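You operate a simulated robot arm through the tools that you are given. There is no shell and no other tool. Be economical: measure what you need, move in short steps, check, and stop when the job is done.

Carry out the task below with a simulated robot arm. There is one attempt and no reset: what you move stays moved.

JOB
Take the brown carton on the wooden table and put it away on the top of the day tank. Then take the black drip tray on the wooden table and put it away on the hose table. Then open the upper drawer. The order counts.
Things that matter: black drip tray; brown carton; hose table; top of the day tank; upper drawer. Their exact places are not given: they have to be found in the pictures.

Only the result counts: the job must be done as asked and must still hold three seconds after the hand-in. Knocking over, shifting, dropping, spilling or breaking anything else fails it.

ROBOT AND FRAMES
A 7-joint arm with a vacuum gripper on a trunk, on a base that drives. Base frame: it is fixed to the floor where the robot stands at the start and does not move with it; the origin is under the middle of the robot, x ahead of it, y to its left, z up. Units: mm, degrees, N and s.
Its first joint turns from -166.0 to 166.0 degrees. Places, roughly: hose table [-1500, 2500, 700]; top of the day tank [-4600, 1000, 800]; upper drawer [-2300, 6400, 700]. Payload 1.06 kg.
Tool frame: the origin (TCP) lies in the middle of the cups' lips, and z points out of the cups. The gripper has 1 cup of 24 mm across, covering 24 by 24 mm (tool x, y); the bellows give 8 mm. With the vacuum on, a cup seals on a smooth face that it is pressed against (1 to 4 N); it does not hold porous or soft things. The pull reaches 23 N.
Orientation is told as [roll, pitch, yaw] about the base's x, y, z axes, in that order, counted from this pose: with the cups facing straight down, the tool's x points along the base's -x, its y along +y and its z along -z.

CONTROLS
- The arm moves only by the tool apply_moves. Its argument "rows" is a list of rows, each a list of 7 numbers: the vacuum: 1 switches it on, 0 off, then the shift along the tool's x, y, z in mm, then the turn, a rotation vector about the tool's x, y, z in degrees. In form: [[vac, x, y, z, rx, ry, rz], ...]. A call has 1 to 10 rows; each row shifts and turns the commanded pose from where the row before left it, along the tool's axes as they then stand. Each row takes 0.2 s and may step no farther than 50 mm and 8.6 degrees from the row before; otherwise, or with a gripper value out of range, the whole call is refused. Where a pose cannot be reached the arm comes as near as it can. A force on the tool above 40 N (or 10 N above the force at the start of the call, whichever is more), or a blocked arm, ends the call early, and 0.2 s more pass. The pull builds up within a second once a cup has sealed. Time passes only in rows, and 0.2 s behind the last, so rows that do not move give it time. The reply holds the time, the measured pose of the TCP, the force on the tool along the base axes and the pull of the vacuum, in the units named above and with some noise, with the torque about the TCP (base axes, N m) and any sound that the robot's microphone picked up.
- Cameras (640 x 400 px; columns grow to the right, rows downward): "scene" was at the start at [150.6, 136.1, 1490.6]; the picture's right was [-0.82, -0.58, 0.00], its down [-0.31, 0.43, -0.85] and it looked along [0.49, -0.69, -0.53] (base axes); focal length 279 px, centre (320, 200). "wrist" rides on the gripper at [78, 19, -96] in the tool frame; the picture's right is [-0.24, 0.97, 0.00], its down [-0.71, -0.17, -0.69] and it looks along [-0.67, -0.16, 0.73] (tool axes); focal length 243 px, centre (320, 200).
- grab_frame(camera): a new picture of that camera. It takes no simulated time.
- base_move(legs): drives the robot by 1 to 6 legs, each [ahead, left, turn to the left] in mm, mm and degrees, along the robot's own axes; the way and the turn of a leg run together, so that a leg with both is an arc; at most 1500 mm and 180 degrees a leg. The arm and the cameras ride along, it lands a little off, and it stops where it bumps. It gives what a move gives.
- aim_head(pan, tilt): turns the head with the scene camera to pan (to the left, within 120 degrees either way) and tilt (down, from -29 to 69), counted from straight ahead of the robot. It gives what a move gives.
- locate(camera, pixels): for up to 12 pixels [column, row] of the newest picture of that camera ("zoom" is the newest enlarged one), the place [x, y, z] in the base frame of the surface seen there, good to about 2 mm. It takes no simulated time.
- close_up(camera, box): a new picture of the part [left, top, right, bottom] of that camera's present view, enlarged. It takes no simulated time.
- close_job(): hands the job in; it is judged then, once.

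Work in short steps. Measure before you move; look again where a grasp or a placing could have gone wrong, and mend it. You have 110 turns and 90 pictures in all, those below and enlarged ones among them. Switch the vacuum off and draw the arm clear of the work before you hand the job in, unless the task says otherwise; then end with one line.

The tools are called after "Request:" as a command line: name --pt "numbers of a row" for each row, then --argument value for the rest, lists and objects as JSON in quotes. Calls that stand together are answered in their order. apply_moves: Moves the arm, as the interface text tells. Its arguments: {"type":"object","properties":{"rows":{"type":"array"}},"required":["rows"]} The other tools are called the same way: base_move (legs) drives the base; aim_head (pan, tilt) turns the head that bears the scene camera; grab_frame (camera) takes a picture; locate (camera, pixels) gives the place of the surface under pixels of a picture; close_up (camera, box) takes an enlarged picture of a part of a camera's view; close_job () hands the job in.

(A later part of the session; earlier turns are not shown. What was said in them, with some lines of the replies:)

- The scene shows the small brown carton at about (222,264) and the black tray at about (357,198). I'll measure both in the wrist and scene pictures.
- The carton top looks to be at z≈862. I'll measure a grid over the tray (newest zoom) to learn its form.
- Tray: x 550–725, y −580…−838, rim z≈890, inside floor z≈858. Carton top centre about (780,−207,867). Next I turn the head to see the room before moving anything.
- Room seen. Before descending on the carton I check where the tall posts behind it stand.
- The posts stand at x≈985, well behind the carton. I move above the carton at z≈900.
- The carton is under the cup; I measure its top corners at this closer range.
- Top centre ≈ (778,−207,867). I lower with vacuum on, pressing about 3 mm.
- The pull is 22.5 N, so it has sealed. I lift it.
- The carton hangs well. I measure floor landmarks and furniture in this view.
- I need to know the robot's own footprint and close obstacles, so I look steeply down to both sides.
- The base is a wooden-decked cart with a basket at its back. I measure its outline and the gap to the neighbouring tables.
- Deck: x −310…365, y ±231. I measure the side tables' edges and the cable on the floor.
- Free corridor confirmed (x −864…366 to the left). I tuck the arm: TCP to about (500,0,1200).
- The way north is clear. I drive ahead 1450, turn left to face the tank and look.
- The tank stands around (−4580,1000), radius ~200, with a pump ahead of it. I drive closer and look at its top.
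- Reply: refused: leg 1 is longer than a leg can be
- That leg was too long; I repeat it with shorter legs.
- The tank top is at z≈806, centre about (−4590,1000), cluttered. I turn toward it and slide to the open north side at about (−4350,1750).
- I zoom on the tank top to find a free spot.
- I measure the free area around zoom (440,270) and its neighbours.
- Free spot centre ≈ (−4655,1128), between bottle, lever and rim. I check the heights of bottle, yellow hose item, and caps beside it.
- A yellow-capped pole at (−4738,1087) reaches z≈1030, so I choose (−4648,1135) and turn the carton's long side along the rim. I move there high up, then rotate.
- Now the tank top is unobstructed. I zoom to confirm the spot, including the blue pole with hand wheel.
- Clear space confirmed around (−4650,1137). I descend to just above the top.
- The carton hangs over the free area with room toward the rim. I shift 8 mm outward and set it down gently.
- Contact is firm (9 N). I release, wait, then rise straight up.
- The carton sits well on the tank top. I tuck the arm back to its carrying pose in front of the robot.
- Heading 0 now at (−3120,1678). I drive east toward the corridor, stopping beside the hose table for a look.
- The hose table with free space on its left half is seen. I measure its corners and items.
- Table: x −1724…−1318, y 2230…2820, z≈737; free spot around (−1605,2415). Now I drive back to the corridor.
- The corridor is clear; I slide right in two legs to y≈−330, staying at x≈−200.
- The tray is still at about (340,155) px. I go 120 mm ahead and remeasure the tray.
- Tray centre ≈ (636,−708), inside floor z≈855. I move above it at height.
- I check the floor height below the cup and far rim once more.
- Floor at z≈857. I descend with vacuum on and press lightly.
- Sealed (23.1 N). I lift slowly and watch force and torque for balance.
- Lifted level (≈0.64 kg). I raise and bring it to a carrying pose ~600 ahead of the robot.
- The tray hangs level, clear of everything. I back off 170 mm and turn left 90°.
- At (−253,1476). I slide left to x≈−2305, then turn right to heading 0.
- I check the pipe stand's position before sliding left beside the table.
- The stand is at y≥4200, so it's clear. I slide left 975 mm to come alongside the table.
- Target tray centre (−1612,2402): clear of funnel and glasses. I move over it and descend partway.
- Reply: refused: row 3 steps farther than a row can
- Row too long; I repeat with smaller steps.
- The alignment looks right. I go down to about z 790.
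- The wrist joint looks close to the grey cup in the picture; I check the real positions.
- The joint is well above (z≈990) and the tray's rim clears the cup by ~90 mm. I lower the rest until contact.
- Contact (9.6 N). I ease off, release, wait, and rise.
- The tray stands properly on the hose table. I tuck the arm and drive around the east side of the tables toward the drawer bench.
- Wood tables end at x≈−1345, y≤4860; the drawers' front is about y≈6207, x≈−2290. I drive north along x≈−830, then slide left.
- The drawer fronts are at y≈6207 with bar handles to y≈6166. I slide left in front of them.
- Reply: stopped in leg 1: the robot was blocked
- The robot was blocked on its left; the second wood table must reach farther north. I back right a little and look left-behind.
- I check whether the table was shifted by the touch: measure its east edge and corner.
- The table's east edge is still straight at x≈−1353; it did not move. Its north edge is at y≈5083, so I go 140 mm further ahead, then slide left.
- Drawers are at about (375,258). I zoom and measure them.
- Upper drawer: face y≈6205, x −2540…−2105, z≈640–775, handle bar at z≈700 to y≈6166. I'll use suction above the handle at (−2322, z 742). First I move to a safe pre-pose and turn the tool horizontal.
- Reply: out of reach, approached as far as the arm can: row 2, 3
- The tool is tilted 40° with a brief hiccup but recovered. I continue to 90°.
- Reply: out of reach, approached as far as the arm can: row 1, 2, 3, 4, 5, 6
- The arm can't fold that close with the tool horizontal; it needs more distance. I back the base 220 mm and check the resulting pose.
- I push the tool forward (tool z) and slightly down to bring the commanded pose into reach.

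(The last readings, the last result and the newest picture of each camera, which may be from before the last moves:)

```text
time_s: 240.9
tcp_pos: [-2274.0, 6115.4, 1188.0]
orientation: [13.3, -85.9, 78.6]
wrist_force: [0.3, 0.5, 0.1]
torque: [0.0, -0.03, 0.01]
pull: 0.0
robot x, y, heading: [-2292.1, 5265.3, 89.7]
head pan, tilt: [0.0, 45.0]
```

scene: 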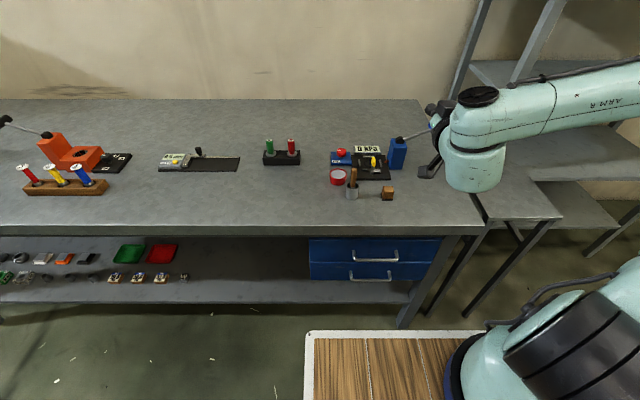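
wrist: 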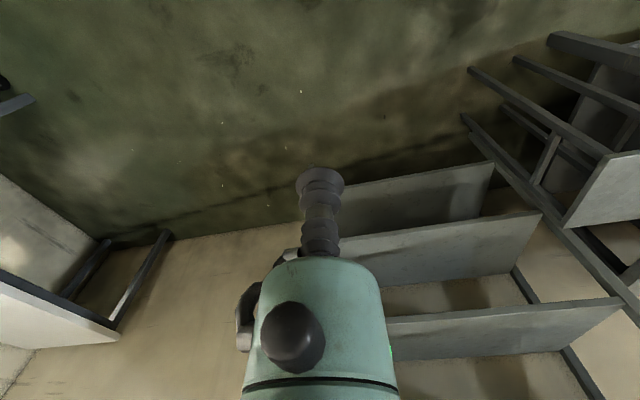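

Commanded equals measured; the tool is ~4° off horizontal. I correct the tilt, then start down in front of the bench lip.

Request:
apply_moves --pt "0 0 0 0 1.9 -4.0 -0.9" --pt "0 30 8 -3 0 0 0" --pt "0 40 8 -2 0 0 0" --pt "0 40 8 0 0 0 0" --pt "0 40 8 0 0 0 0" --pt "0 40 8 0 0 0 0" --pt "0 40 8 0 0 0 0" --pt "0 0 0 0 0 0 0"

Request:
grab_frame --camera "scene"

```text
time_s: 242.7
tcp_pos: [-2321.0, 6111.1, 956.5]
orientation: [-81.4, -90.0, 171.4]
wrist_force: [-0.2, 1.0, -0.4]
torque: [-0.01, -0.02, 0.0]
pull: 0.1
robot x, y, heading: [-2294.3, 5263.7, 89.9]
head pan, tilt: [0.0, 45.0]
```

```text
29 pictures are left
```

scene: 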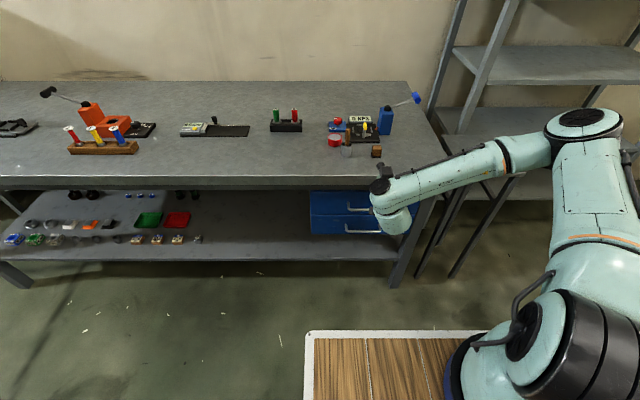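

Tool is exactly horizontal. I lower the remaining ~213 mm to z≈743.

Request:
apply_moves --pt "0 43 0 0 0 0 0" --pt "0 43 0 0 0 0 0" --pt "0 43 0 0 0 0 0" --pt "0 43 0 0 0 0 0" --pt "0 41 0 0 0 0 0" --pt "0 0 0 0 0 0 0"

Request:
grab_frame --camera "wrist"

Request:
grab_frame --camera "scene"

```text
time_s: 244.1
tcp_pos: [-2288.4, 6114.2, 827.7]
orientation: [-19.0, -89.9, 109.0]
wrist_force: [0.3, 0.1, -0.2]
torque: [0.0, -0.03, 0.01]
pull: 0.1
out of reach, approached as far as the arm can: row 3, 4, 5
robot x, y, heading: [-2294.5, 5264.8, 89.7]
head pan, tilt: [0.0, 45.0]
```

```text
28 pictures are left
```

wrist: 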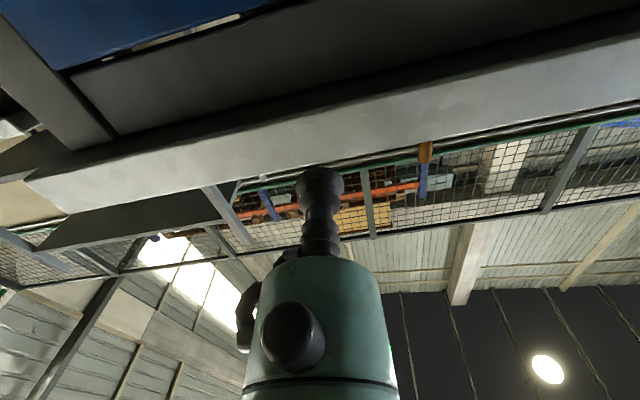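

```text
27 pictures are left
```

scene: 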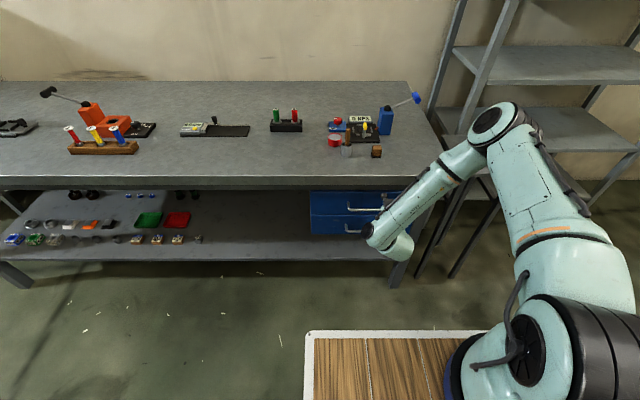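

Below z≈830 the wrist cannot bend for a straight-ahead horizontal tool. A sideways stance (robot parallel to the bench, tool pointing to its left) suits better. First I raise the arm and turn the tool down again.

Request:
apply_moves --pt "0 -45 0 0 0 0 0" --pt "0 -45 0 0 0 0 0" --pt "0 -45 0 0 0 0 0" --pt "0 -45 0 0 0 0 0" --pt "0 -45 0 0 0 0 0" --pt "0 -45 0 0 0 0 0" --pt "0 -45 0 0 0 0 0"

Request:
apply_moves --pt "0 0 0 0 0 8.2 0" --pt "0 0 0 0 0 8.2 0" --pt "0 0 0 0 0 8.2 0" --pt "0 0 0 0 0 8.2 0" --pt "0 0 0 0 0 8.2 0" --pt "0 0 0 0 0 8.2 0" --pt "0 0 0 0 0 8.2 0" --pt "0 0 0 0 0 8.2 0" --pt "0 0 0 0 0 8.2 0" --pt "0 0 0 0 0 8.2 0"

Request:
apply_moves --pt "0 0 0 0 0 8.0 0" --pt "0 45 0 0 0 0 0" --pt "0 45 0 0 0 0 0" --pt "0 45 0 0 0 0 0" --pt "0 45 0 0 0 0 0" --pt "0 45 0 0 0 0 0"

```text
time_s: 245.7
tcp_pos: [-2288.7, 6115.1, 1142.2]
orientation: [-4.9, -89.9, 95.0]
wrist_force: [0.4, 1.0, -1.1]
torque: [0.02, 0.05, 0.02]
pull: 0.0
robot x, y, heading: [-2293.3, 5265.7, 89.7]
head pan, tilt: [0.0, 45.0]
```

```text
time_s: 247.9
tcp_pos: [-2288.6, 6113.2, 1144.3]
orientation: [0.0, -7.8, 89.9]
wrist_force: [-1.4, 0.5, 0.4]
torque: [-0.01, 0.02, 0.02]
pull: 0.2
robot x, y, heading: [-2297.9, 5267.4, 89.9]
head pan, tilt: [0.0, 45.0]
```

```text
time_s: 249.3
tcp_pos: [-2287.7, 5888.8, 1143.7]
orientation: [0.0, 0.0, 90.0]
wrist_force: [-0.2, 1.2, -0.8]
torque: [0.0, -0.02, -0.01]
pull: 0.1
robot x, y, heading: [-2292.2, 5264.5, 89.8]
head pan, tilt: [0.0, 45.0]
```

Tool vertical again. I move west, turn to heading 0, and slide left to run parallel with the bench.

Request:
base_move --legs '[[0, 680, 0], [0, 0, -90], [0, 400, 0]]'

Request:
aim_head --pan 45 --tilt 40

Request:
grab_frame --camera "scene"

```text
time_s: 259.0
tcp_pos: [-2348.5, 5659.4, 1144.2]
orientation: [0.1, -0.1, -0.2]
wrist_force: [0.3, -0.1, 0.1]
torque: [0.01, 0.02, -0.04]
pull: 0.0
robot x, y, heading: [-2968.5, 5667.5, -0.2]
head pan, tilt: [0.0, 45.0]
```

```text
time_s: 260.1
tcp_pos: [-2349.1, 5659.9, 1142.8]
orientation: [0.1, 0.0, -0.3]
wrist_force: [0.4, 0.6, 0.0]
torque: [-0.01, 0.02, -0.01]
pull: 0.1
robot x, y, heading: [-2972.8, 5663.5, -0.2]
head pan, tilt: [45.0, 40.0]
```

```text
26 pictures are left
```

scene: 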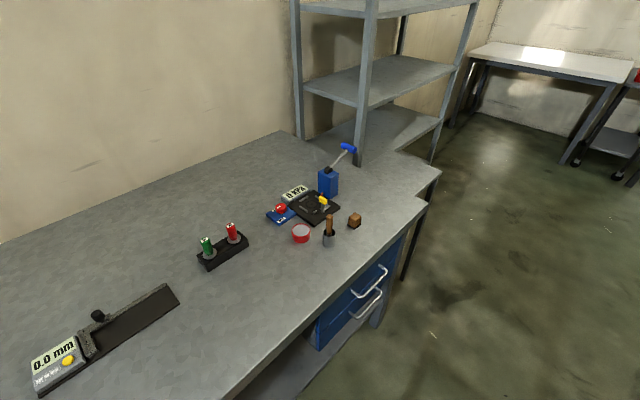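

In position. I turn the tool toward the bench (about tool x) in free space.

Request:
apply_moves --pt "0 0 0 0 -8.2 0 0" --pt "0 0 0 0 -8.2 0 0" --pt "0 0 0 0 -8.2 0 0" --pt "0 0 0 0 -8.2 0 0" --pt "0 0 0 0 -8.2 0 0" --pt "0 0 0 0 -8.2 0 0" --pt "0 0 0 0 -8.2 0 0" --pt "0 0 0 0 -8.2 0 0" --pt "0 0 0 0 -8.2 0 0" --pt "0 0 0 0 -8.2 0 0"

Request:
apply_moves --pt "0 0 0 0 -8.0 0 0" --pt "0 0 -45 0 0 0 0" --pt "0 0 -45 0 0 0 0" --pt "0 0 -45 0 0 0 0" --pt "0 0 -45 0 0 0 0" --pt "0 0 -45 0 0 0 0" --pt "0 0 0 0 0 0 0"

```text
time_s: 262.3
tcp_pos: [-2352.8, 5665.3, 1151.7]
orientation: [72.7, 0.0, -0.6]
wrist_force: [1.0, 0.0, -0.2]
torque: [-0.01, -0.04, 0.0]
pull: 0.1
out of reach, approached as far as the arm can: row 9, 10
robot x, y, heading: [-2972.4, 5667.0, -0.4]
head pan, tilt: [45.0, 40.0]
```

```text
time_s: 263.9
tcp_pos: [-2379.2, 5683.7, 1115.1]
orientation: [70.7, 0.6, -1.0]
wrist_force: [-0.1, -0.7, 0.7]
torque: [0.02, -0.01, -0.04]
pull: 0.0
out of reach, approached as far as the arm can: row 1, 2, 3, 4, 5, 6
robot x, y, heading: [-2971.1, 5667.8, -0.6]
head pan, tilt: [45.0, 40.0]
```

The turn stalls near 72°. I look at the arm's posture.

Request:
aim_head --pan -10 --tilt 35

Request:
grab_frame --camera "scene"

```text
time_s: 265.2
tcp_pos: [-2380.4, 5683.2, 1114.5]
orientation: [70.5, 0.6, -1.0]
wrist_force: [0.7, 0.7, 0.4]
torque: [0.01, 0.01, 0.02]
pull: 0.1
robot x, y, heading: [-2973.0, 5667.5, -0.2]
head pan, tilt: [-10.0, 35.0]
```

```text
25 pictures are left
```

scene: 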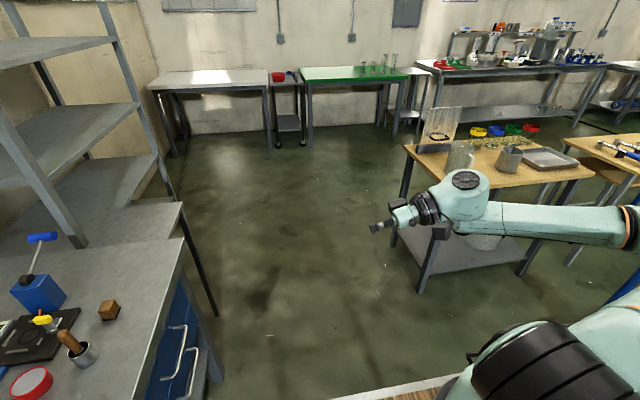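

I measure the arm's own links to understand the posture.

Request:
locate --camera "scene" --pixels '[[632, 225], [600, 225], [540, 215], [470, 180], [430, 210], [530, 360], [600, 320], [620, 355], [395, 215], [375, 227]]'

```text
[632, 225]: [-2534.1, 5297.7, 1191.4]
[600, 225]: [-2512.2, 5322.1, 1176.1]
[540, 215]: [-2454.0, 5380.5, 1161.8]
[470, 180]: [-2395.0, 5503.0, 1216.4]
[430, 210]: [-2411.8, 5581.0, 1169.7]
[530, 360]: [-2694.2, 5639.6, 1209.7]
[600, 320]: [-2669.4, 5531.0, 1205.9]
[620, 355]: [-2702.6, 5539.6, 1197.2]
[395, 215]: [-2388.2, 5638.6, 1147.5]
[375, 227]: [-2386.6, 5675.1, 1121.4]
```

The arm had swung its elbow low to the right. Better to lower the tool first (forearm steep), then turn it sideways. I turn it down again.

Request:
apply_moves --pt "0 0 0 0 7.85 0 0" --pt "0 0 0 0 7.85 0 0" --pt "0 0 0 0 7.85 0 0" --pt "0 0 0 0 7.85 0 0" --pt "0 0 0 0 7.85 0 0" --pt "0 0 0 0 7.85 0 0" --pt "0 0 0 0 7.85 0 0" --pt "0 0 0 0 7.85 0 0" --pt "0 0 0 0 7.85 0 0"

Request:
apply_moves --pt "0 -15 0 45 0 0 0" --pt "0 -15 0 45 0 0 0" --pt "0 -15 0 45 0 0 0" --pt "0 -15 0 45 0 0 0" --pt "0 -15 0 45 0 0 0" --pt "0 -15 0 45 0 0 0" --pt "0 0 0 45 0 0 0" --pt "0 0 0 0 0 0 0"

Request:
grab_frame --camera "scene"

```text
time_s: 267.2
tcp_pos: [-2378.7, 5683.6, 1116.4]
orientation: [1.8, 0.0, -0.5]
wrist_force: [-0.4, 0.1, 0.8]
torque: [0.01, 0.01, 0.02]
pull: 0.1
robot x, y, heading: [-2972.7, 5670.0, -0.4]
head pan, tilt: [-10.0, 35.0]
```

```text
time_s: 269.0
tcp_pos: [-2289.0, 5693.0, 799.7]
orientation: [1.8, -0.1, -0.3]
wrist_force: [0.3, -0.2, 0.3]
torque: [0.02, 0.0, 0.02]
pull: 0.1
robot x, y, heading: [-2970.6, 5668.2, -0.8]
head pan, tilt: [-10.0, 35.0]
```

```text
24 pictures are left
```

scene: 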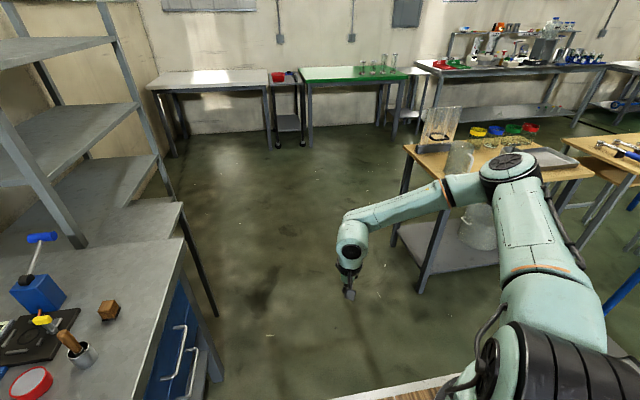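

The elbow lies out to the right, so pointing the tool to the robot's right should bend the wrist the easy way. I test turning it to the right here in free space.

Request:
apply_moves --pt "0 0 0 0 8.2 0 0" --pt "0 0 0 0 8.2 0 0" --pt "0 0 0 0 8.2 0 0" --pt "0 0 0 0 8.2 0 0" --pt "0 0 0 0 8.2 0 0" --pt "0 0 0 0 8.2 0 0" --pt "0 0 0 0 8.2 0 0" --pt "0 0 0 0 8.2 0 0" --pt "0 0 0 0 8.2 0 0" --pt "0 0 0 0 8.2 0 0"

Request:
grab_frame --camera "scene"

```text
time_s: 271.2
tcp_pos: [-2296.0, 5523.6, 834.6]
orientation: [-79.5, 0.0, -0.3]
wrist_force: [0.0, 0.3, -0.3]
torque: [0.0, 0.04, 0.02]
pull: 0.0
out of reach, approached as far as the arm can: row 5, 6, 7, 8, 9, 10
robot x, y, heading: [-2970.4, 5665.3, -0.6]
head pan, tilt: [-10.0, 35.0]
```

```text
23 pictures are left
```

scene: 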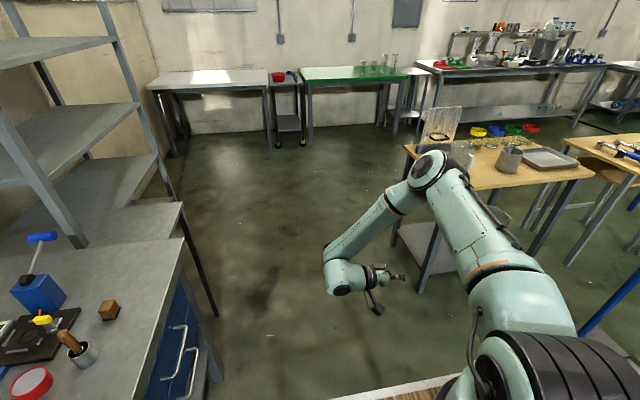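

The tool now points to the right at z≈835 (orientation reached). I finish the turn to 90° and test lowering to z≈742.

Request:
apply_moves --pt "0 0 0 20 5.2 0 0" --pt "0 0 0 20 5.2 0 0" --pt "0 0 25 20 0 0 0" --pt "0 0 25 20 0 0 0" --pt "0 0 25 20 0 0 0" --pt "0 0 18 20 0 0 0" --pt "0 0 0 0 0 0 0"

```text
time_s: 272.8
tcp_pos: [-2280.5, 5424.7, 826.6]
orientation: [-83.0, -0.1, -0.5]
wrist_force: [-0.6, 0.6, 0.5]
torque: [-0.01, 0.0, 0.02]
pull: 0.0
out of reach, approached as far as the arm can: row 1, 2, 3, 4, 5, 6
robot x, y, heading: [-2968.5, 5669.6, -0.4]
head pan, tilt: [-10.0, 35.0]
```

Closer. I move further to the right and see if the limits loosen.

Request:
apply_moves --pt "0 0 0 40 0 0 0" --pt "0 0 0 40 0 0 0" --pt "0 0 0 40 0 0 0" --pt "0 0 0 0 3.5 0 0" --pt "0 0 0 0 3.5 0 0" --pt "0 0 0 0 0 0 0"

Request:
apply_moves --pt "0 0 25 0 0 0 0" --pt "0 0 25 0 0 0 0" --pt "0 0 25 0 0 0 0" --pt "0 0 0 0 0 0 0"

Request:
grab_frame --camera "scene"

```text
time_s: 274.2
tcp_pos: [-2280.4, 5300.8, 839.8]
orientation: [-89.8, -0.1, -0.4]
wrist_force: [0.2, -1.0, 0.2]
torque: [-0.04, -0.01, -0.03]
pull: 0.1
out of reach, approached as far as the arm can: row 2, 4, 5
robot x, y, heading: [-2970.3, 5665.7, -0.1]
head pan, tilt: [-10.0, 35.0]
```

```text
time_s: 275.2
tcp_pos: [-2280.9, 5297.7, 841.7]
orientation: [-90.0, -0.2, -0.3]
wrist_force: [0.2, 0.5, 0.6]
torque: [-0.01, 0.01, 0.0]
pull: 0.1
out of reach, approached as far as the arm can: row 1, 2, 3
robot x, y, heading: [-2969.5, 5668.4, -0.4]
head pan, tilt: [-10.0, 35.0]
```

```text
22 pictures are left
```

scene: 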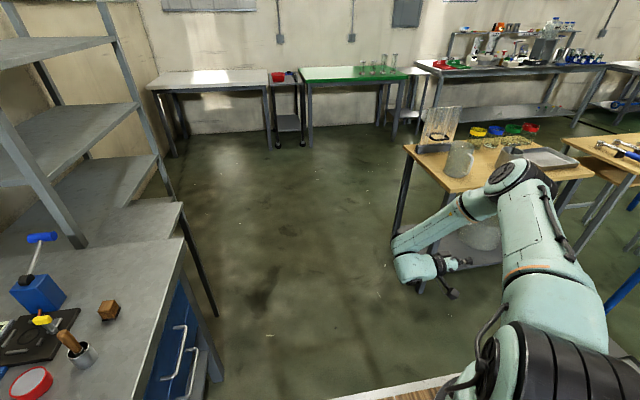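

Orientation is right, but z stalls at 840; likely the last joint. The cup is round, so I try turning about the tool's own axis and lowering.

Request:
apply_moves --pt "0 0 0 0 0 0 8" --pt "0 0 0 0 0 0 8" --pt "0 0 0 0 0 0 8" --pt "0 0 0 0 0 0 8" --pt "0 -10.6 17 0 0 0 0" --pt "0 -10.6 17 0 0 0 0" --pt "0 0 0 0 0 0 0"

```text
time_s: 276.8
tcp_pos: [-2245.2, 5299.1, 845.0]
orientation: [-90.2, -32.1, -0.3]
wrist_force: [-0.9, -0.4, -0.5]
torque: [-0.01, 0.0, -0.01]
pull: 0.0
out of reach, approached as far as the arm can: row 5, 6
robot x, y, heading: [-2971.6, 5672.5, -0.3]
head pan, tilt: [-10.0, 35.0]
```

Perhaps the wrist is folded too far; a direction between ahead and right should suit. I swing the tool 40° forward about the vertical and then try lowering.

Request:
apply_moves --pt "0 0 0 0 -4.24 -6.8 0" --pt "0 0 0 0 -4.24 -6.8 0" --pt "0 0 0 0 -4.24 -6.8 0" --pt "0 0 0 0 -4.24 -6.8 0" --pt "0 0 0 0 -4.24 -6.8 0" --pt "0 0 0 0 0 0 0"

Request:
apply_moves --pt "0 13.25 21.25 0 0 0 0" --pt "0 13.25 21.25 0 0 0 0" --pt "0 13.25 21.25 0 0 0 0" --pt "0 13.25 21.25 0 0 0 0" --pt "0 0 0 0 0 0 0"

Request:
grab_frame --camera "scene"

```text
time_s: 278.2
tcp_pos: [-2246.6, 5296.8, 844.0]
orientation: [-90.2, -32.0, 39.9]
wrist_force: [1.1, -0.7, -0.3]
torque: [0.01, 0.0, -0.01]
pull: 0.0
robot x, y, heading: [-2968.7, 5668.2, -0.3]
head pan, tilt: [-10.0, 35.0]
```

```text
time_s: 279.4
tcp_pos: [-2244.8, 5296.3, 831.7]
orientation: [-90.2, -31.9, 39.8]
wrist_force: [0.6, 0.1, 0.0]
torque: [-0.04, 0.02, -0.02]
pull: 0.1
out of reach, approached as far as the arm can: row 1, 2, 3, 4
robot x, y, heading: [-2973.3, 5666.8, -0.3]
head pan, tilt: [-10.0, 35.0]
```

```text
21 pictures are left
```

scene: 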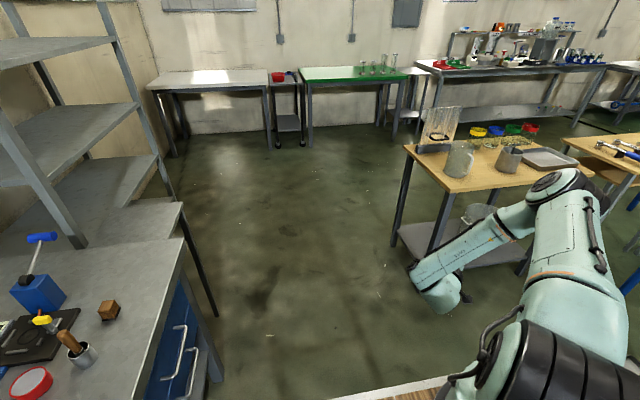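

I measure the links again to find which limit is reached.

Request:
locate --camera "scene" --pixels '[[567, 180], [545, 195], [500, 230], [440, 275], [442, 298], [490, 355], [520, 310], [580, 270], [590, 360], [430, 310], [465, 300]]'

Request:
grab_frame --camera "wrist"

```text
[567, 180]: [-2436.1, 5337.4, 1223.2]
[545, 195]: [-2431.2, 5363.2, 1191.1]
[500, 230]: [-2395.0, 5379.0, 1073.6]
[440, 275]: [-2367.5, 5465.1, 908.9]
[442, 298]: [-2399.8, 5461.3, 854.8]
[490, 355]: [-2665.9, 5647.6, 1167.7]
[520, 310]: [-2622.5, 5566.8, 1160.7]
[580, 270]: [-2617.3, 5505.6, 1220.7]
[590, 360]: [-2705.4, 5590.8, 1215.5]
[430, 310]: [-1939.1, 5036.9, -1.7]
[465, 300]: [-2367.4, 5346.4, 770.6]
```

```text
20 pictures are left
```

wrist: 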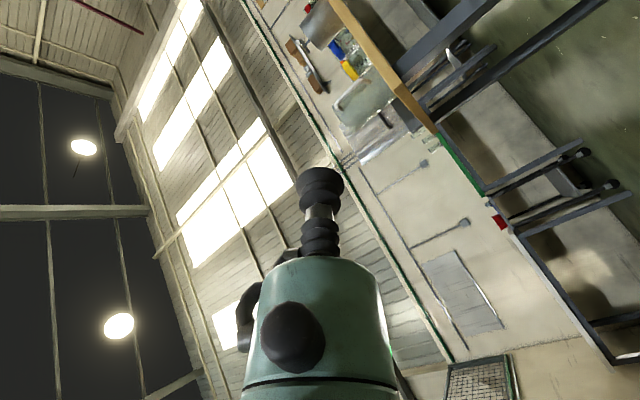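

The elbow height limits a horizontal tool to z≥≈830, so suction on the face is out. Instead I'll hook the cup behind the handle bar with the tool tilted ~40° from vertical. First I raise and turn the tool back to vertical.

Request:
apply_moves --pt "0 -21.2 -34 0 0 0 0" --pt "0 -21.2 -34 0 0 0 0" --pt "0 -21.2 -34 0 0 0 0" --pt "0 -21.2 -34 0 0 0 0" --pt "0 -21.2 -34 0 0 0 0" --pt "0 0 0 0 4.24 6.8 0" --pt "0 0 0 0 4.24 6.8 0" --pt "0 0 0 0 4.24 6.8 0" --pt "0 0 0 0 4.24 6.8 0" --pt "0 0 0 0 4.24 6.8 0"

Request:
apply_moves --pt "0 0 0 0 0 0 -8" --pt "0 0 0 0 0 0 -8" --pt "0 0 0 0 0 0 -8" --pt "0 0 0 0 0 0 -8" --pt "0 0 0 0 -8 0 0" --pt "0 0 0 0 -8 0 0" --pt "0 0 0 0 -8 0 0" --pt "0 0 0 0 -8 0 0" --pt "0 0 0 0 -8 0 0" --pt "0 0 0 0 -8 0 0"

Request:
apply_moves --pt "0 0 0 0 -8 0 0" --pt "0 0 0 0 -8 0 0" --pt "0 0 0 0 -8 0 0" --pt "0 0 0 0 -8 0 0" --pt "0 0 0 0 -8 0 0" --pt "0 0 0 0 -2 0 0" --pt "0 0 0 0 0 0 0"

```text
time_s: 281.6
tcp_pos: [-2246.3, 5295.6, 1032.5]
orientation: [-90.2, -32.1, -0.4]
wrist_force: [0.3, 0.3, 0.1]
torque: [0.02, -0.02, 0.03]
pull: 0.0
robot x, y, heading: [-2972.4, 5668.2, -0.3]
head pan, tilt: [-10.0, 35.0]
```

```text
time_s: 283.8
tcp_pos: [-2245.1, 5297.4, 1033.2]
orientation: [-42.1, -0.2, -0.2]
wrist_force: [0.7, 0.8, 0.7]
torque: [-0.03, 0.01, 0.0]
pull: 0.0
robot x, y, heading: [-2973.2, 5667.6, -0.4]
head pan, tilt: [-10.0, 35.0]
```

```text
time_s: 285.4
tcp_pos: [-2245.0, 5297.0, 1032.6]
orientation: [-0.2, -0.1, -0.4]
wrist_force: [0.3, 1.2, 1.3]
torque: [-0.04, 0.01, -0.01]
pull: 0.1
robot x, y, heading: [-2969.6, 5668.1, -0.4]
head pan, tilt: [-10.0, 35.0]
```

The tool is vertical. I centre the arm in front, then drive back to face the drawers.

Request:
apply_moves --pt "0 8.3 37.8 -13 0 0 0" --pt "0 8.3 37.8 -13 0 0 0" --pt "0 8.3 37.8 -13 0 0 0" --pt "0 8.3 37.8 -13 0 0 0" --pt "0 8.3 37.8 -13 0 0 0" --pt "0 8.3 37.8 -13 0 0 0" --pt "0 8.3 37.8 -13 0 0 0" --pt "0 8.3 37.8 -13 0 0 0" --pt "0 8.3 37.8 -13 0 0 0"

Request:
base_move --legs '[[0, -270, 0], [0, 0, 90.4], [0, -665, 0]]'

```text
time_s: 287.4
tcp_pos: [-2317.1, 5637.4, 1147.7]
orientation: [-0.2, 0.0, -0.5]
wrist_force: [0.8, -0.6, -0.1]
torque: [0.0, 0.01, 0.01]
pull: 0.0
robot x, y, heading: [-2973.1, 5669.1, -0.5]
head pan, tilt: [-10.0, 35.0]
```

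```text
time_s: 296.4
tcp_pos: [-2280.0, 6052.8, 1148.6]
orientation: [-0.2, -0.1, 89.8]
wrist_force: [0.0, 0.4, 1.0]
torque: [0.02, 0.02, -0.01]
pull: 0.0
robot x, y, heading: [-2307.7, 5399.9, 89.6]
head pan, tilt: [-10.0, 35.0]
```

Facing the drawers at ahead ≈650. I pitch the tool 50° (cup pointing down-forward) and align x to −2322.

Request:
apply_moves --pt "0 0 7 0 0 -8.3 0" --pt "0 0 7 0 0 -8.3 0" --pt "0 0 7 0 0 -8.3 0" --pt "0 0 7 0 0 -8.3 0" --pt "0 0 7 0 0 -8.3 0" --pt "0 0 7 0 0 -8.5 0" --pt "0 0 0 0 0 0 0"

```text
time_s: 298.0
tcp_pos: [-2321.9, 6053.9, 1148.0]
orientation: [-0.4, -50.2, 90.1]
wrist_force: [0.0, 0.5, 0.5]
torque: [-0.01, 0.0, -0.01]
pull: 0.1
robot x, y, heading: [-2307.9, 5396.7, 89.7]
head pan, tilt: [-10.0, 35.0]
```

Reached. I lower to about (y 6100, z 800), still in front of the bench lip.

Request:
apply_moves --pt "0 29.6 0 32.4 0 0 0" --pt "0 29.6 0 32.4 0 0 0" --pt "0 29.6 0 32.4 0 0 0" --pt "0 29.6 0 32.4 0 0 0" --pt "0 29.6 0 32.4 0 0 0" --pt "0 29.6 0 32.4 0 0 0" --pt "0 29.6 0 32.4 0 0 0" --pt "0 29.6 0 32.4 0 0 0" --pt "0 0 0 0 0 0 0"

Request:
grab_frame --camera "wrist"

```text
time_s: 300.0
tcp_pos: [-2320.5, 6100.6, 799.7]
orientation: [-0.3, -50.2, 90.2]
wrist_force: [-0.5, -0.5, 0.2]
torque: [0.03, 0.0, -0.03]
pull: 0.1
robot x, y, heading: [-2308.2, 5397.3, 89.8]
head pan, tilt: [-10.0, 35.0]
```

```text
19 pictures are left
```

wrist: 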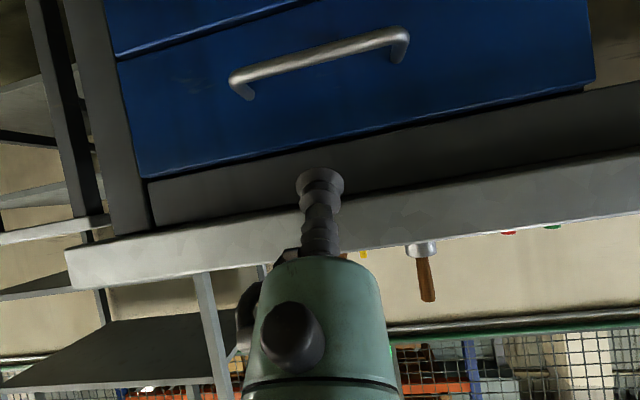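

The wrist camera sees the upper drawer's handle. I measure bar, feet, drawer edges and lip.

Request:
locate --camera "wrist" --pixels '[[320, 53], [320, 48], [320, 60], [290, 62], [360, 42], [246, 95], [398, 58], [320, 100], [320, 145], [290, 225], [300, 175], [230, 30]]'

Request:
close_up --camera "wrist" --box '[210, 10, 430, 230]'

```text
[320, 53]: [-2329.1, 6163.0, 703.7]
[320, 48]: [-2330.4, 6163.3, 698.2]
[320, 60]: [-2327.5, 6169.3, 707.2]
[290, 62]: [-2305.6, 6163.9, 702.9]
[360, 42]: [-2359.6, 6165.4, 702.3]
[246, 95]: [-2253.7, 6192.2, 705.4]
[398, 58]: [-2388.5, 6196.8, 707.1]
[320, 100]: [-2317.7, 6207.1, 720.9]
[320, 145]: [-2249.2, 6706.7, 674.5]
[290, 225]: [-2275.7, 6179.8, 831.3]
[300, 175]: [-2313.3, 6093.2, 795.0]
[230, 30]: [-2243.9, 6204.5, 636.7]
```

```text
1.82 times, centred on (320, 120) of wrist
```

zoom: 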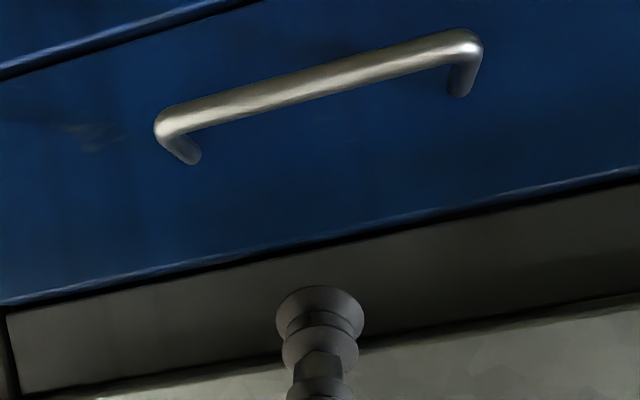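

Bar: front y≈6163, centre z≈702, ~11 mm thick; face y≈6206. I make the tool steeper (pitch −38°) and go to a point just above and behind the bar: (y 6174, z 733).

Request:
apply_moves --pt "0 0 0 0 0 6.1 0" --pt "0 0 0 0 0 6.1 0" --pt "0 -5.7 0 32.8 0 0 0" --pt "0 -5.7 0 32.8 0 0 0" --pt "0 -5.7 0 32.8 0 0 0" --pt "0 0 0 0 0 0 0"

Request:
grab_frame --camera "wrist"

```text
time_s: 301.4
tcp_pos: [-2320.3, 6173.8, 731.9]
orientation: [-0.3, -37.8, 89.9]
wrist_force: [-0.1, 0.3, 0.0]
torque: [0.01, 0.03, -0.02]
pull: 0.0
robot x, y, heading: [-2306.9, 5394.6, 89.8]
head pan, tilt: [-10.0, 35.0]
```

```text
17 pictures are left
```

wrist: 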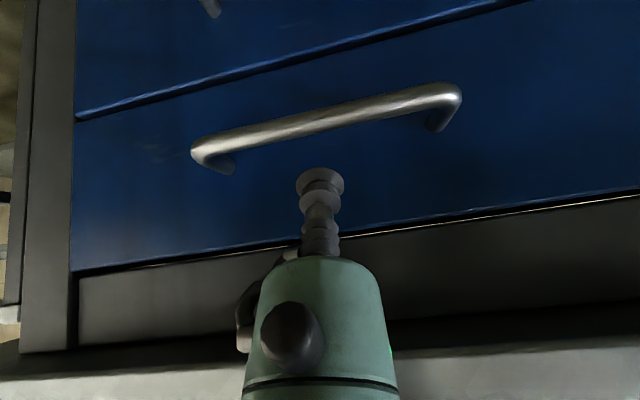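

All clear; the cup is just above the bar. I slip it behind the bar in small steps.

Request:
apply_moves --pt "0 0.2 0 12.5 0 0 0" --pt "0 0.3 0 12.5 0 0 0" --pt "0 3 0 7 0 0 0" --pt "0 3 0 7 0 0 0" --pt "0 0 0 0 0 0 0"

Request:
grab_frame --camera "wrist"

```text
time_s: 302.6
tcp_pos: [-2319.8, 6193.1, 697.2]
orientation: [-0.4, -37.8, 90.1]
wrist_force: [0.2, 0.0, -0.2]
torque: [-0.02, -0.02, 0.04]
pull: 0.2
robot x, y, heading: [-2307.5, 5399.2, 89.9]
head pan, tilt: [-10.0, 35.0]
```

```text
16 pictures are left
```

wrist: 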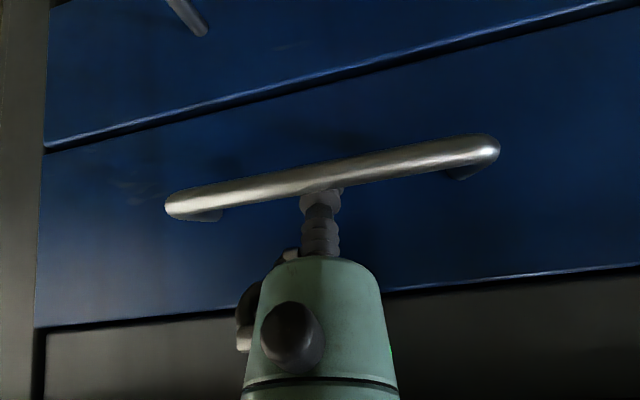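

The cup is behind the bar with no contact. I go 5 mm deeper and start pulling back slowly.

Request:
apply_moves --pt "0 3.1 0 3.9 0 0 0" --pt "0 5.5 0 -4.3 0 0 0" --pt "0 5.5 0 -4.3 0 0 0" --pt "0 5.5 0 -4.3 0 0 0" --pt "0 5.5 0 -4.3 0 0 0" --pt "0 5.5 0 -4.3 0 0 0" --pt "0 0 0 0 0 0 0"

Request:
grab_frame --camera "wrist"

```text
time_s: 304.2
tcp_pos: [-2319.8, 6158.3, 692.8]
orientation: [-0.3, -37.8, 90.0]
wrist_force: [-1.1, 3.0, -1.5]
torque: [0.03, -0.01, 0.02]
pull: 0.1
robot x, y, heading: [-2306.0, 5398.4, 89.8]
head pan, tilt: [-10.0, 35.0]
```

```text
15 pictures are left
```

wrist: 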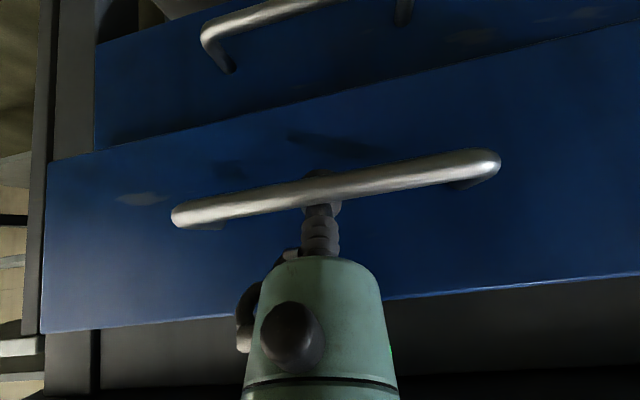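

The drawer is coming open with little force. I continue pulling ~130 mm with the arm.

Request:
apply_moves --pt "0 10.2 0 -8 0 0 0" --pt "0 10.2 0 -8 0 0 0" --pt "0 10.2 0 -8 0 0 0" --pt "0 10.2 0 -8 0 0 0" --pt "0 10.2 0 -8 0 0 0" --pt "0 10.2 0 -8 0 0 0" --pt "0 10.2 0 -8 0 0 0" --pt "0 10.2 0 -8 0 0 0" --pt "0 10.2 0 -8 0 0 0" --pt "0 10.2 0 -8 0 0 0"

Request:
aim_head --pan 0 --tilt 45

Request:
grab_frame --camera "scene"

```text
time_s: 306.4
tcp_pos: [-2310.6, 6035.0, 713.1]
orientation: [-0.2, -37.8, 90.0]
wrist_force: [0.1, 0.7, -0.4]
torque: [-0.02, 0.01, 0.02]
pull: 0.0
out of reach, approached as far as the arm can: row 5, 7, 8, 9, 10
robot x, y, heading: [-2310.7, 5395.1, 89.8]
head pan, tilt: [-10.0, 35.0]
```

```text
time_s: 307.1
tcp_pos: [-2309.5, 6035.4, 713.5]
orientation: [-0.2, -37.8, 89.9]
wrist_force: [0.0, 0.1, -0.3]
torque: [0.02, -0.03, 0.02]
pull: 0.1
robot x, y, heading: [-2308.0, 5397.8, 89.8]
head pan, tilt: [0.0, 45.0]
```

```text
14 pictures are left
```

scene: 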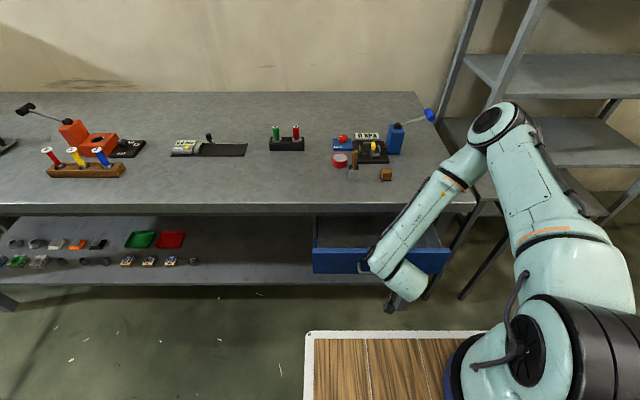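

The drawer is open about 100 mm, but the tool rose to z 713. I check the hook with the wrist camera.

Request:
grab_frame --camera "wrist"

Request:
locate --camera "scene" --pixels '[[318, 250], [340, 250], [440, 250], [362, 268], [420, 225], [340, 235]]'

```text
13 pictures are left
```

wrist: 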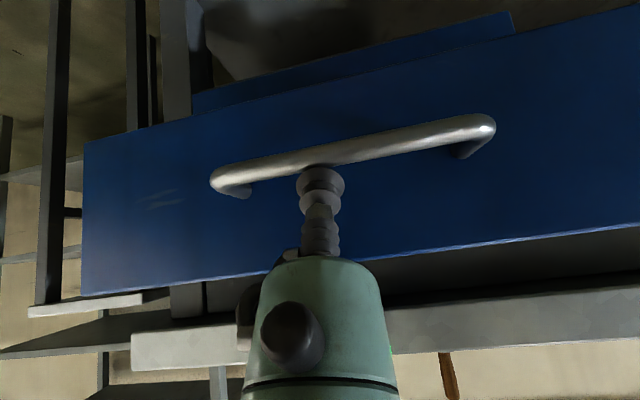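

```text
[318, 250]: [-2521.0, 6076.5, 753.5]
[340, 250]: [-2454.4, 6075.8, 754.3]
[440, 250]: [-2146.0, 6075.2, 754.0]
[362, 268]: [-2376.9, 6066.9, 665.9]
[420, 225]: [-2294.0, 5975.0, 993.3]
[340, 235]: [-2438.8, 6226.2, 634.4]
```

Opened by 130 mm (face at y≈6076), but the cup is riding on top of the bar. I lift it 25 mm, back the base 140 mm for reach, and re-hook.

Request:
apply_moves --pt "0 -7.7 0 -9.9 0 0 0" --pt "0 -7.7 0 -9.9 0 0 0" --pt "0 0 0 0 0 0 0"

Request:
base_move --legs '[[-140, 0, 0.2]]'

```text
time_s: 307.9
tcp_pos: [-2308.6, 6035.0, 738.0]
orientation: [-0.2, -38.0, 90.0]
wrist_force: [0.2, 0.0, -0.1]
torque: [0.0, 0.02, -0.01]
pull: 0.0
robot x, y, heading: [-2308.7, 5395.4, 89.9]
head pan, tilt: [0.0, 45.0]
```

```text
time_s: 309.2
tcp_pos: [-2312.4, 5895.4, 738.1]
orientation: [-0.3, -37.9, 90.0]
wrist_force: [0.0, -0.2, -0.6]
torque: [0.02, 0.06, 0.02]
pull: 0.0
robot x, y, heading: [-2312.3, 5257.6, 90.0]
head pan, tilt: [0.0, 45.0]
```

Now I move forward over the bar to (y 6044, z 737) and look.

Request:
apply_moves --pt "0 -29.4 2 23 0 0 0" --pt "0 -29.4 2 23 0 0 0" --pt "0 -29.4 2 23 0 0 0" --pt "0 -29.4 2 23 0 0 0" --pt "0 0 0 0 0 0 0"

Request:
grab_frame --camera "wrist"

Request:
locate --camera "wrist" --pixels '[[320, 110], [320, 116], [320, 104], [250, 128], [400, 95], [320, 150], [400, 200]]'

```text
time_s: 310.4
tcp_pos: [-2318.8, 6044.4, 738.5]
orientation: [-0.2, -37.9, 90.2]
wrist_force: [0.5, -0.4, -1.1]
torque: [0.02, -0.01, 0.01]
pull: 0.0
robot x, y, heading: [-2311.0, 5254.2, 90.3]
head pan, tilt: [0.0, 45.0]
```

```text
12 pictures are left
```

wrist: 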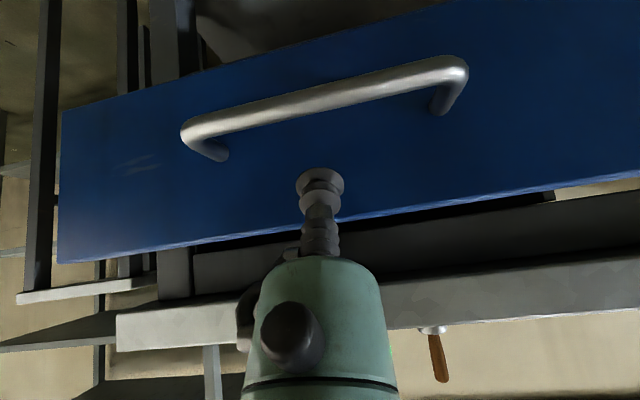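

```text
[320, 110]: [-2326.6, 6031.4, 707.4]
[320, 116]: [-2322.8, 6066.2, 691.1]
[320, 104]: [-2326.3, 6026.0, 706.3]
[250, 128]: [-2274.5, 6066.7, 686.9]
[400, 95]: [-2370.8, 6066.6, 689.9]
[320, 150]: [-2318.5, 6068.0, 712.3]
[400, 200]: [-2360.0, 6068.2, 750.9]
```

Bar centre now about y 6030, face y 6067. I slip the cup behind the bar again, to z≈692.

Request:
apply_moves --pt "0 6 0 11.8 0 0 0" --pt "0 6 0 11.8 0 0 0" --pt "0 5 0 9.5 0 0 0" --pt "0 5 0 9.5 0 0 0" --pt "0 0 0 0 0 0 0"

Request:
apply_moves --pt "0 7 0 -5.5 0 0 0" --pt "0 8 0 -6.2 0 0 0" --pt "0 8 0 -6.2 0 0 0" --pt "0 8 0 -6.2 0 0 0" --pt "0 8 0 -6.2 0 0 0" --pt "0 8 0 -6.2 0 0 0" --pt "0 8 0 -6.2 0 0 0" --pt "0 8 0 -6.2 0 0 0"

Request:
grab_frame --camera "wrist"

```text
time_s: 311.6
tcp_pos: [-2320.4, 6053.7, 691.1]
orientation: [-0.3, -37.9, 90.1]
wrist_force: [-0.5, -0.2, 0.7]
torque: [-0.01, -0.03, 0.0]
pull: 0.1
robot x, y, heading: [-2309.9, 5254.7, 89.6]
head pan, tilt: [0.0, 45.0]
```

```text
time_s: 313.4
tcp_pos: [-2319.5, 5972.2, 690.3]
orientation: [-0.3, -37.9, 90.1]
wrist_force: [0.2, 2.6, -2.8]
torque: [0.02, 0.0, -0.03]
pull: 0.1
robot x, y, heading: [-2309.7, 5255.1, 90.1]
head pan, tilt: [0.0, 45.0]
```

```text
11 pictures are left
```

wrist: 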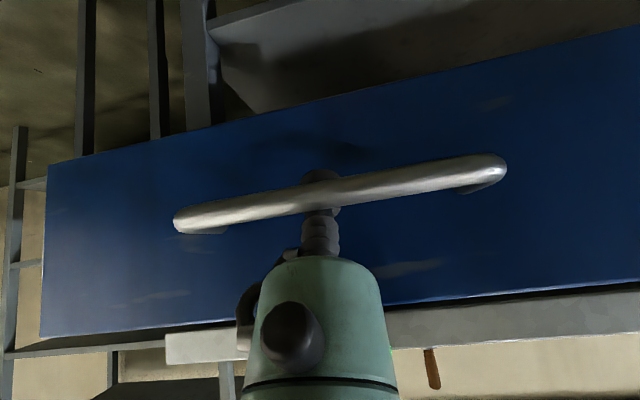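

Hooked firmly and opened to about 210 mm. I pull further with a gentle 60 mm arm pull and watch the force for the end stop.

Request:
apply_moves --pt "0 6 0 -4.7 0 0 0" --pt "0 6 0 -4.7 0 0 0" --pt "0 6 0 -4.7 0 0 0" --pt "0 6 0 -4.7 0 0 0" --pt "0 6 0 -4.7 0 0 0" --pt "0 6 0 -4.7 0 0 0" --pt "0 6 0 -4.7 0 0 0"

Request:
close_up --camera "scene" --box '[270, 180, 470, 330]'

Request:
locate --camera "zoom" --pixels '[[160, 260], [160, 200], [160, 180], [480, 265], [200, 230]]'

```text
time_s: 315.0
tcp_pos: [-2312.7, 5923.7, 700.6]
orientation: [-0.3, -37.8, 90.2]
wrist_force: [-1.5, 1.6, -1.6]
torque: [0.04, 0.02, 0.0]
pull: 0.0
out of reach, approached as far as the arm can: row 2, 4, 6
robot x, y, heading: [-2306.8, 5252.5, 90.0]
head pan, tilt: [0.0, 45.0]
```

```text
2.67 times, centred on (370, 255) of scene
```

zoom: 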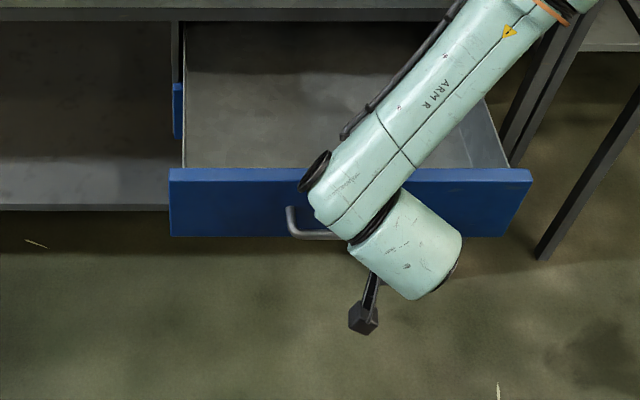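

```text
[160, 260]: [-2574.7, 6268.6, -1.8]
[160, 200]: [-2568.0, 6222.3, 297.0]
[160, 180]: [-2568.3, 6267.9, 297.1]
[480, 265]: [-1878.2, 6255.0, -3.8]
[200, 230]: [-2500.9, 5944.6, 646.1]
```

Face at y≈5945: open 260 mm. I pull a bit more with the base backing gently, reading the force.

Request:
base_move --legs '[[-50, 0, 0]]'

Request:
grab_frame --camera "scene"

Request:
locate --camera "scene" --pixels '[[325, 252], [325, 262], [325, 270], [340, 205], [345, 225], [330, 215]]'

```text
time_s: 315.9
tcp_pos: [-2313.4, 5874.0, 701.9]
orientation: [-0.2, -38.0, 90.1]
wrist_force: [-0.9, 0.6, -0.5]
torque: [0.01, 0.02, -0.01]
pull: 0.0
robot x, y, heading: [-2307.5, 5206.9, 89.8]
head pan, tilt: [0.0, 45.0]
```

```text
9 pictures are left
```

scene: 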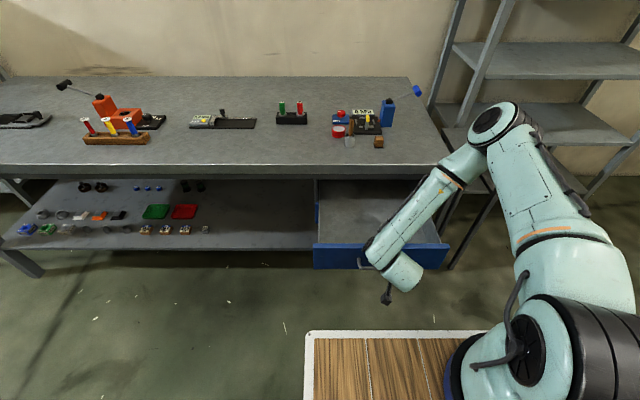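

```text
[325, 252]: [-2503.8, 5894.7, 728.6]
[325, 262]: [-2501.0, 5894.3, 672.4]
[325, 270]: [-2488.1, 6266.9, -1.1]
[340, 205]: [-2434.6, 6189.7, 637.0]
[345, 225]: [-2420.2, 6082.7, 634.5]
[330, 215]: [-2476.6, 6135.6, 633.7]
```

Open 310 mm with no stop yet. I try another 60 mm.

Request:
base_move --legs '[[-60, 0, 0]]'

Request:
grab_frame --camera "scene"

Request:
locate --camera "scene" --pixels '[[325, 252], [325, 258], [325, 246], [340, 185], [340, 195]]'

```text
time_s: 316.8
tcp_pos: [-2312.9, 5864.7, 704.2]
orientation: [-0.4, -39.0, 89.9]
wrist_force: [-0.6, 4.5, -1.3]
torque: [0.05, -0.01, -0.02]
pull: 0.0
robot x, y, heading: [-2308.7, 5190.0, 89.9]
head pan, tilt: [0.0, 45.0]
stopped in leg 1: the force on the tool passed its limit (the readings are from after the stop); the commanded pose is now the measured one
```

```text
8 pictures are left
```

scene: 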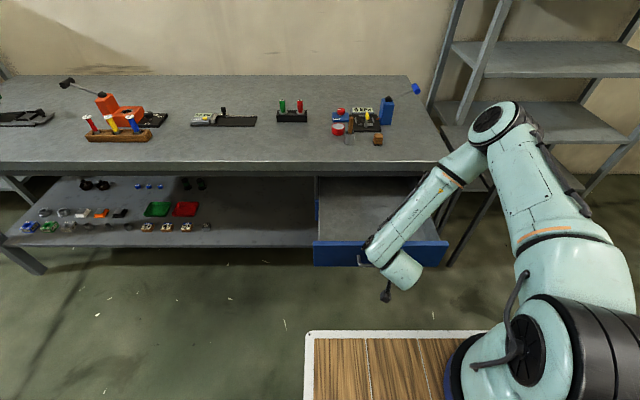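

```text
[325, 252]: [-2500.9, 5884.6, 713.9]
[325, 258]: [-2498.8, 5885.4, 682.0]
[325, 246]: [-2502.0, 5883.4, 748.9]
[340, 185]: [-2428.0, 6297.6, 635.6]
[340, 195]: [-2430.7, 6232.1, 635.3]
```

The end stop is reached: open 320 mm, nothing else moved. I unhook: slightly forward, then straight up.

Request:
apply_moves --pt "0 -3.1 0 2.5 0 0 0" --pt "0 -6.2 0 -7.9 0 0 0" --pt "0 -9.2 0 -11.8 0 0 0" --pt "0 -18 0 -24 0 0 0" --pt "0 -24 0 -32 0 0 0" --pt "0 -24 0 -32 0 0 0" --pt "0 -24 0 -32 0 0 0"

Request:
base_move --legs '[[-200, 0, 0]]'

Request:
grab_frame --camera "scene"

Request:
locate --camera "scene" --pixels '[[325, 235], [340, 230], [340, 225], [340, 240]]'

```text
time_s: 318.4
tcp_pos: [-2314.9, 5863.3, 879.2]
orientation: [-0.3, -39.0, 90.0]
wrist_force: [0.5, 0.5, -0.2]
torque: [-0.01, 0.0, -0.03]
pull: 0.1
robot x, y, heading: [-2308.2, 5189.2, 90.0]
head pan, tilt: [0.0, 45.0]
```

```text
time_s: 319.9
tcp_pos: [-2313.6, 5663.0, 878.1]
orientation: [-0.2, -39.0, 90.0]
wrist_force: [0.0, 0.6, 0.4]
torque: [0.0, 0.03, -0.03]
pull: 0.1
robot x, y, heading: [-2305.9, 4990.0, 89.9]
head pan, tilt: [0.0, 45.0]
```

```text
7 pictures are left
```

scene: 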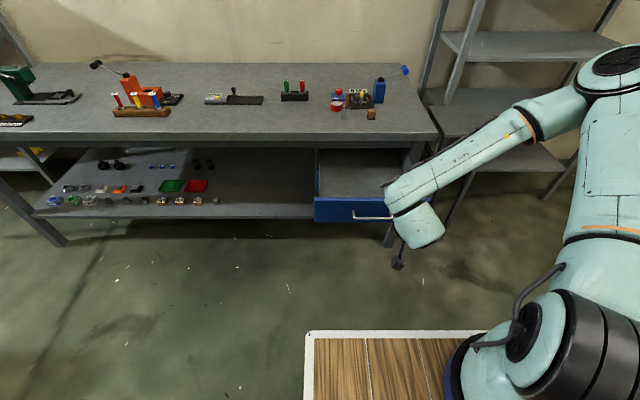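

```text
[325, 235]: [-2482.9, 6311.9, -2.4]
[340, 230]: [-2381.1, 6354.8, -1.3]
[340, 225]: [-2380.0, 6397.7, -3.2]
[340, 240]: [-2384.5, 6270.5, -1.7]
```

The upper drawer stays fully open, the arm is clear and the vacuum is off. I hand the job in.

Request:
close_job

```text
The job is handed in.
```

The brown carton is on the day tank and the black drip tray is on the hose table. The upper drawer is open about 320 mm, up to its stop. While driving to the drawer the robot touched the second wooden table, but its edge still measured straight and I saw no shift.
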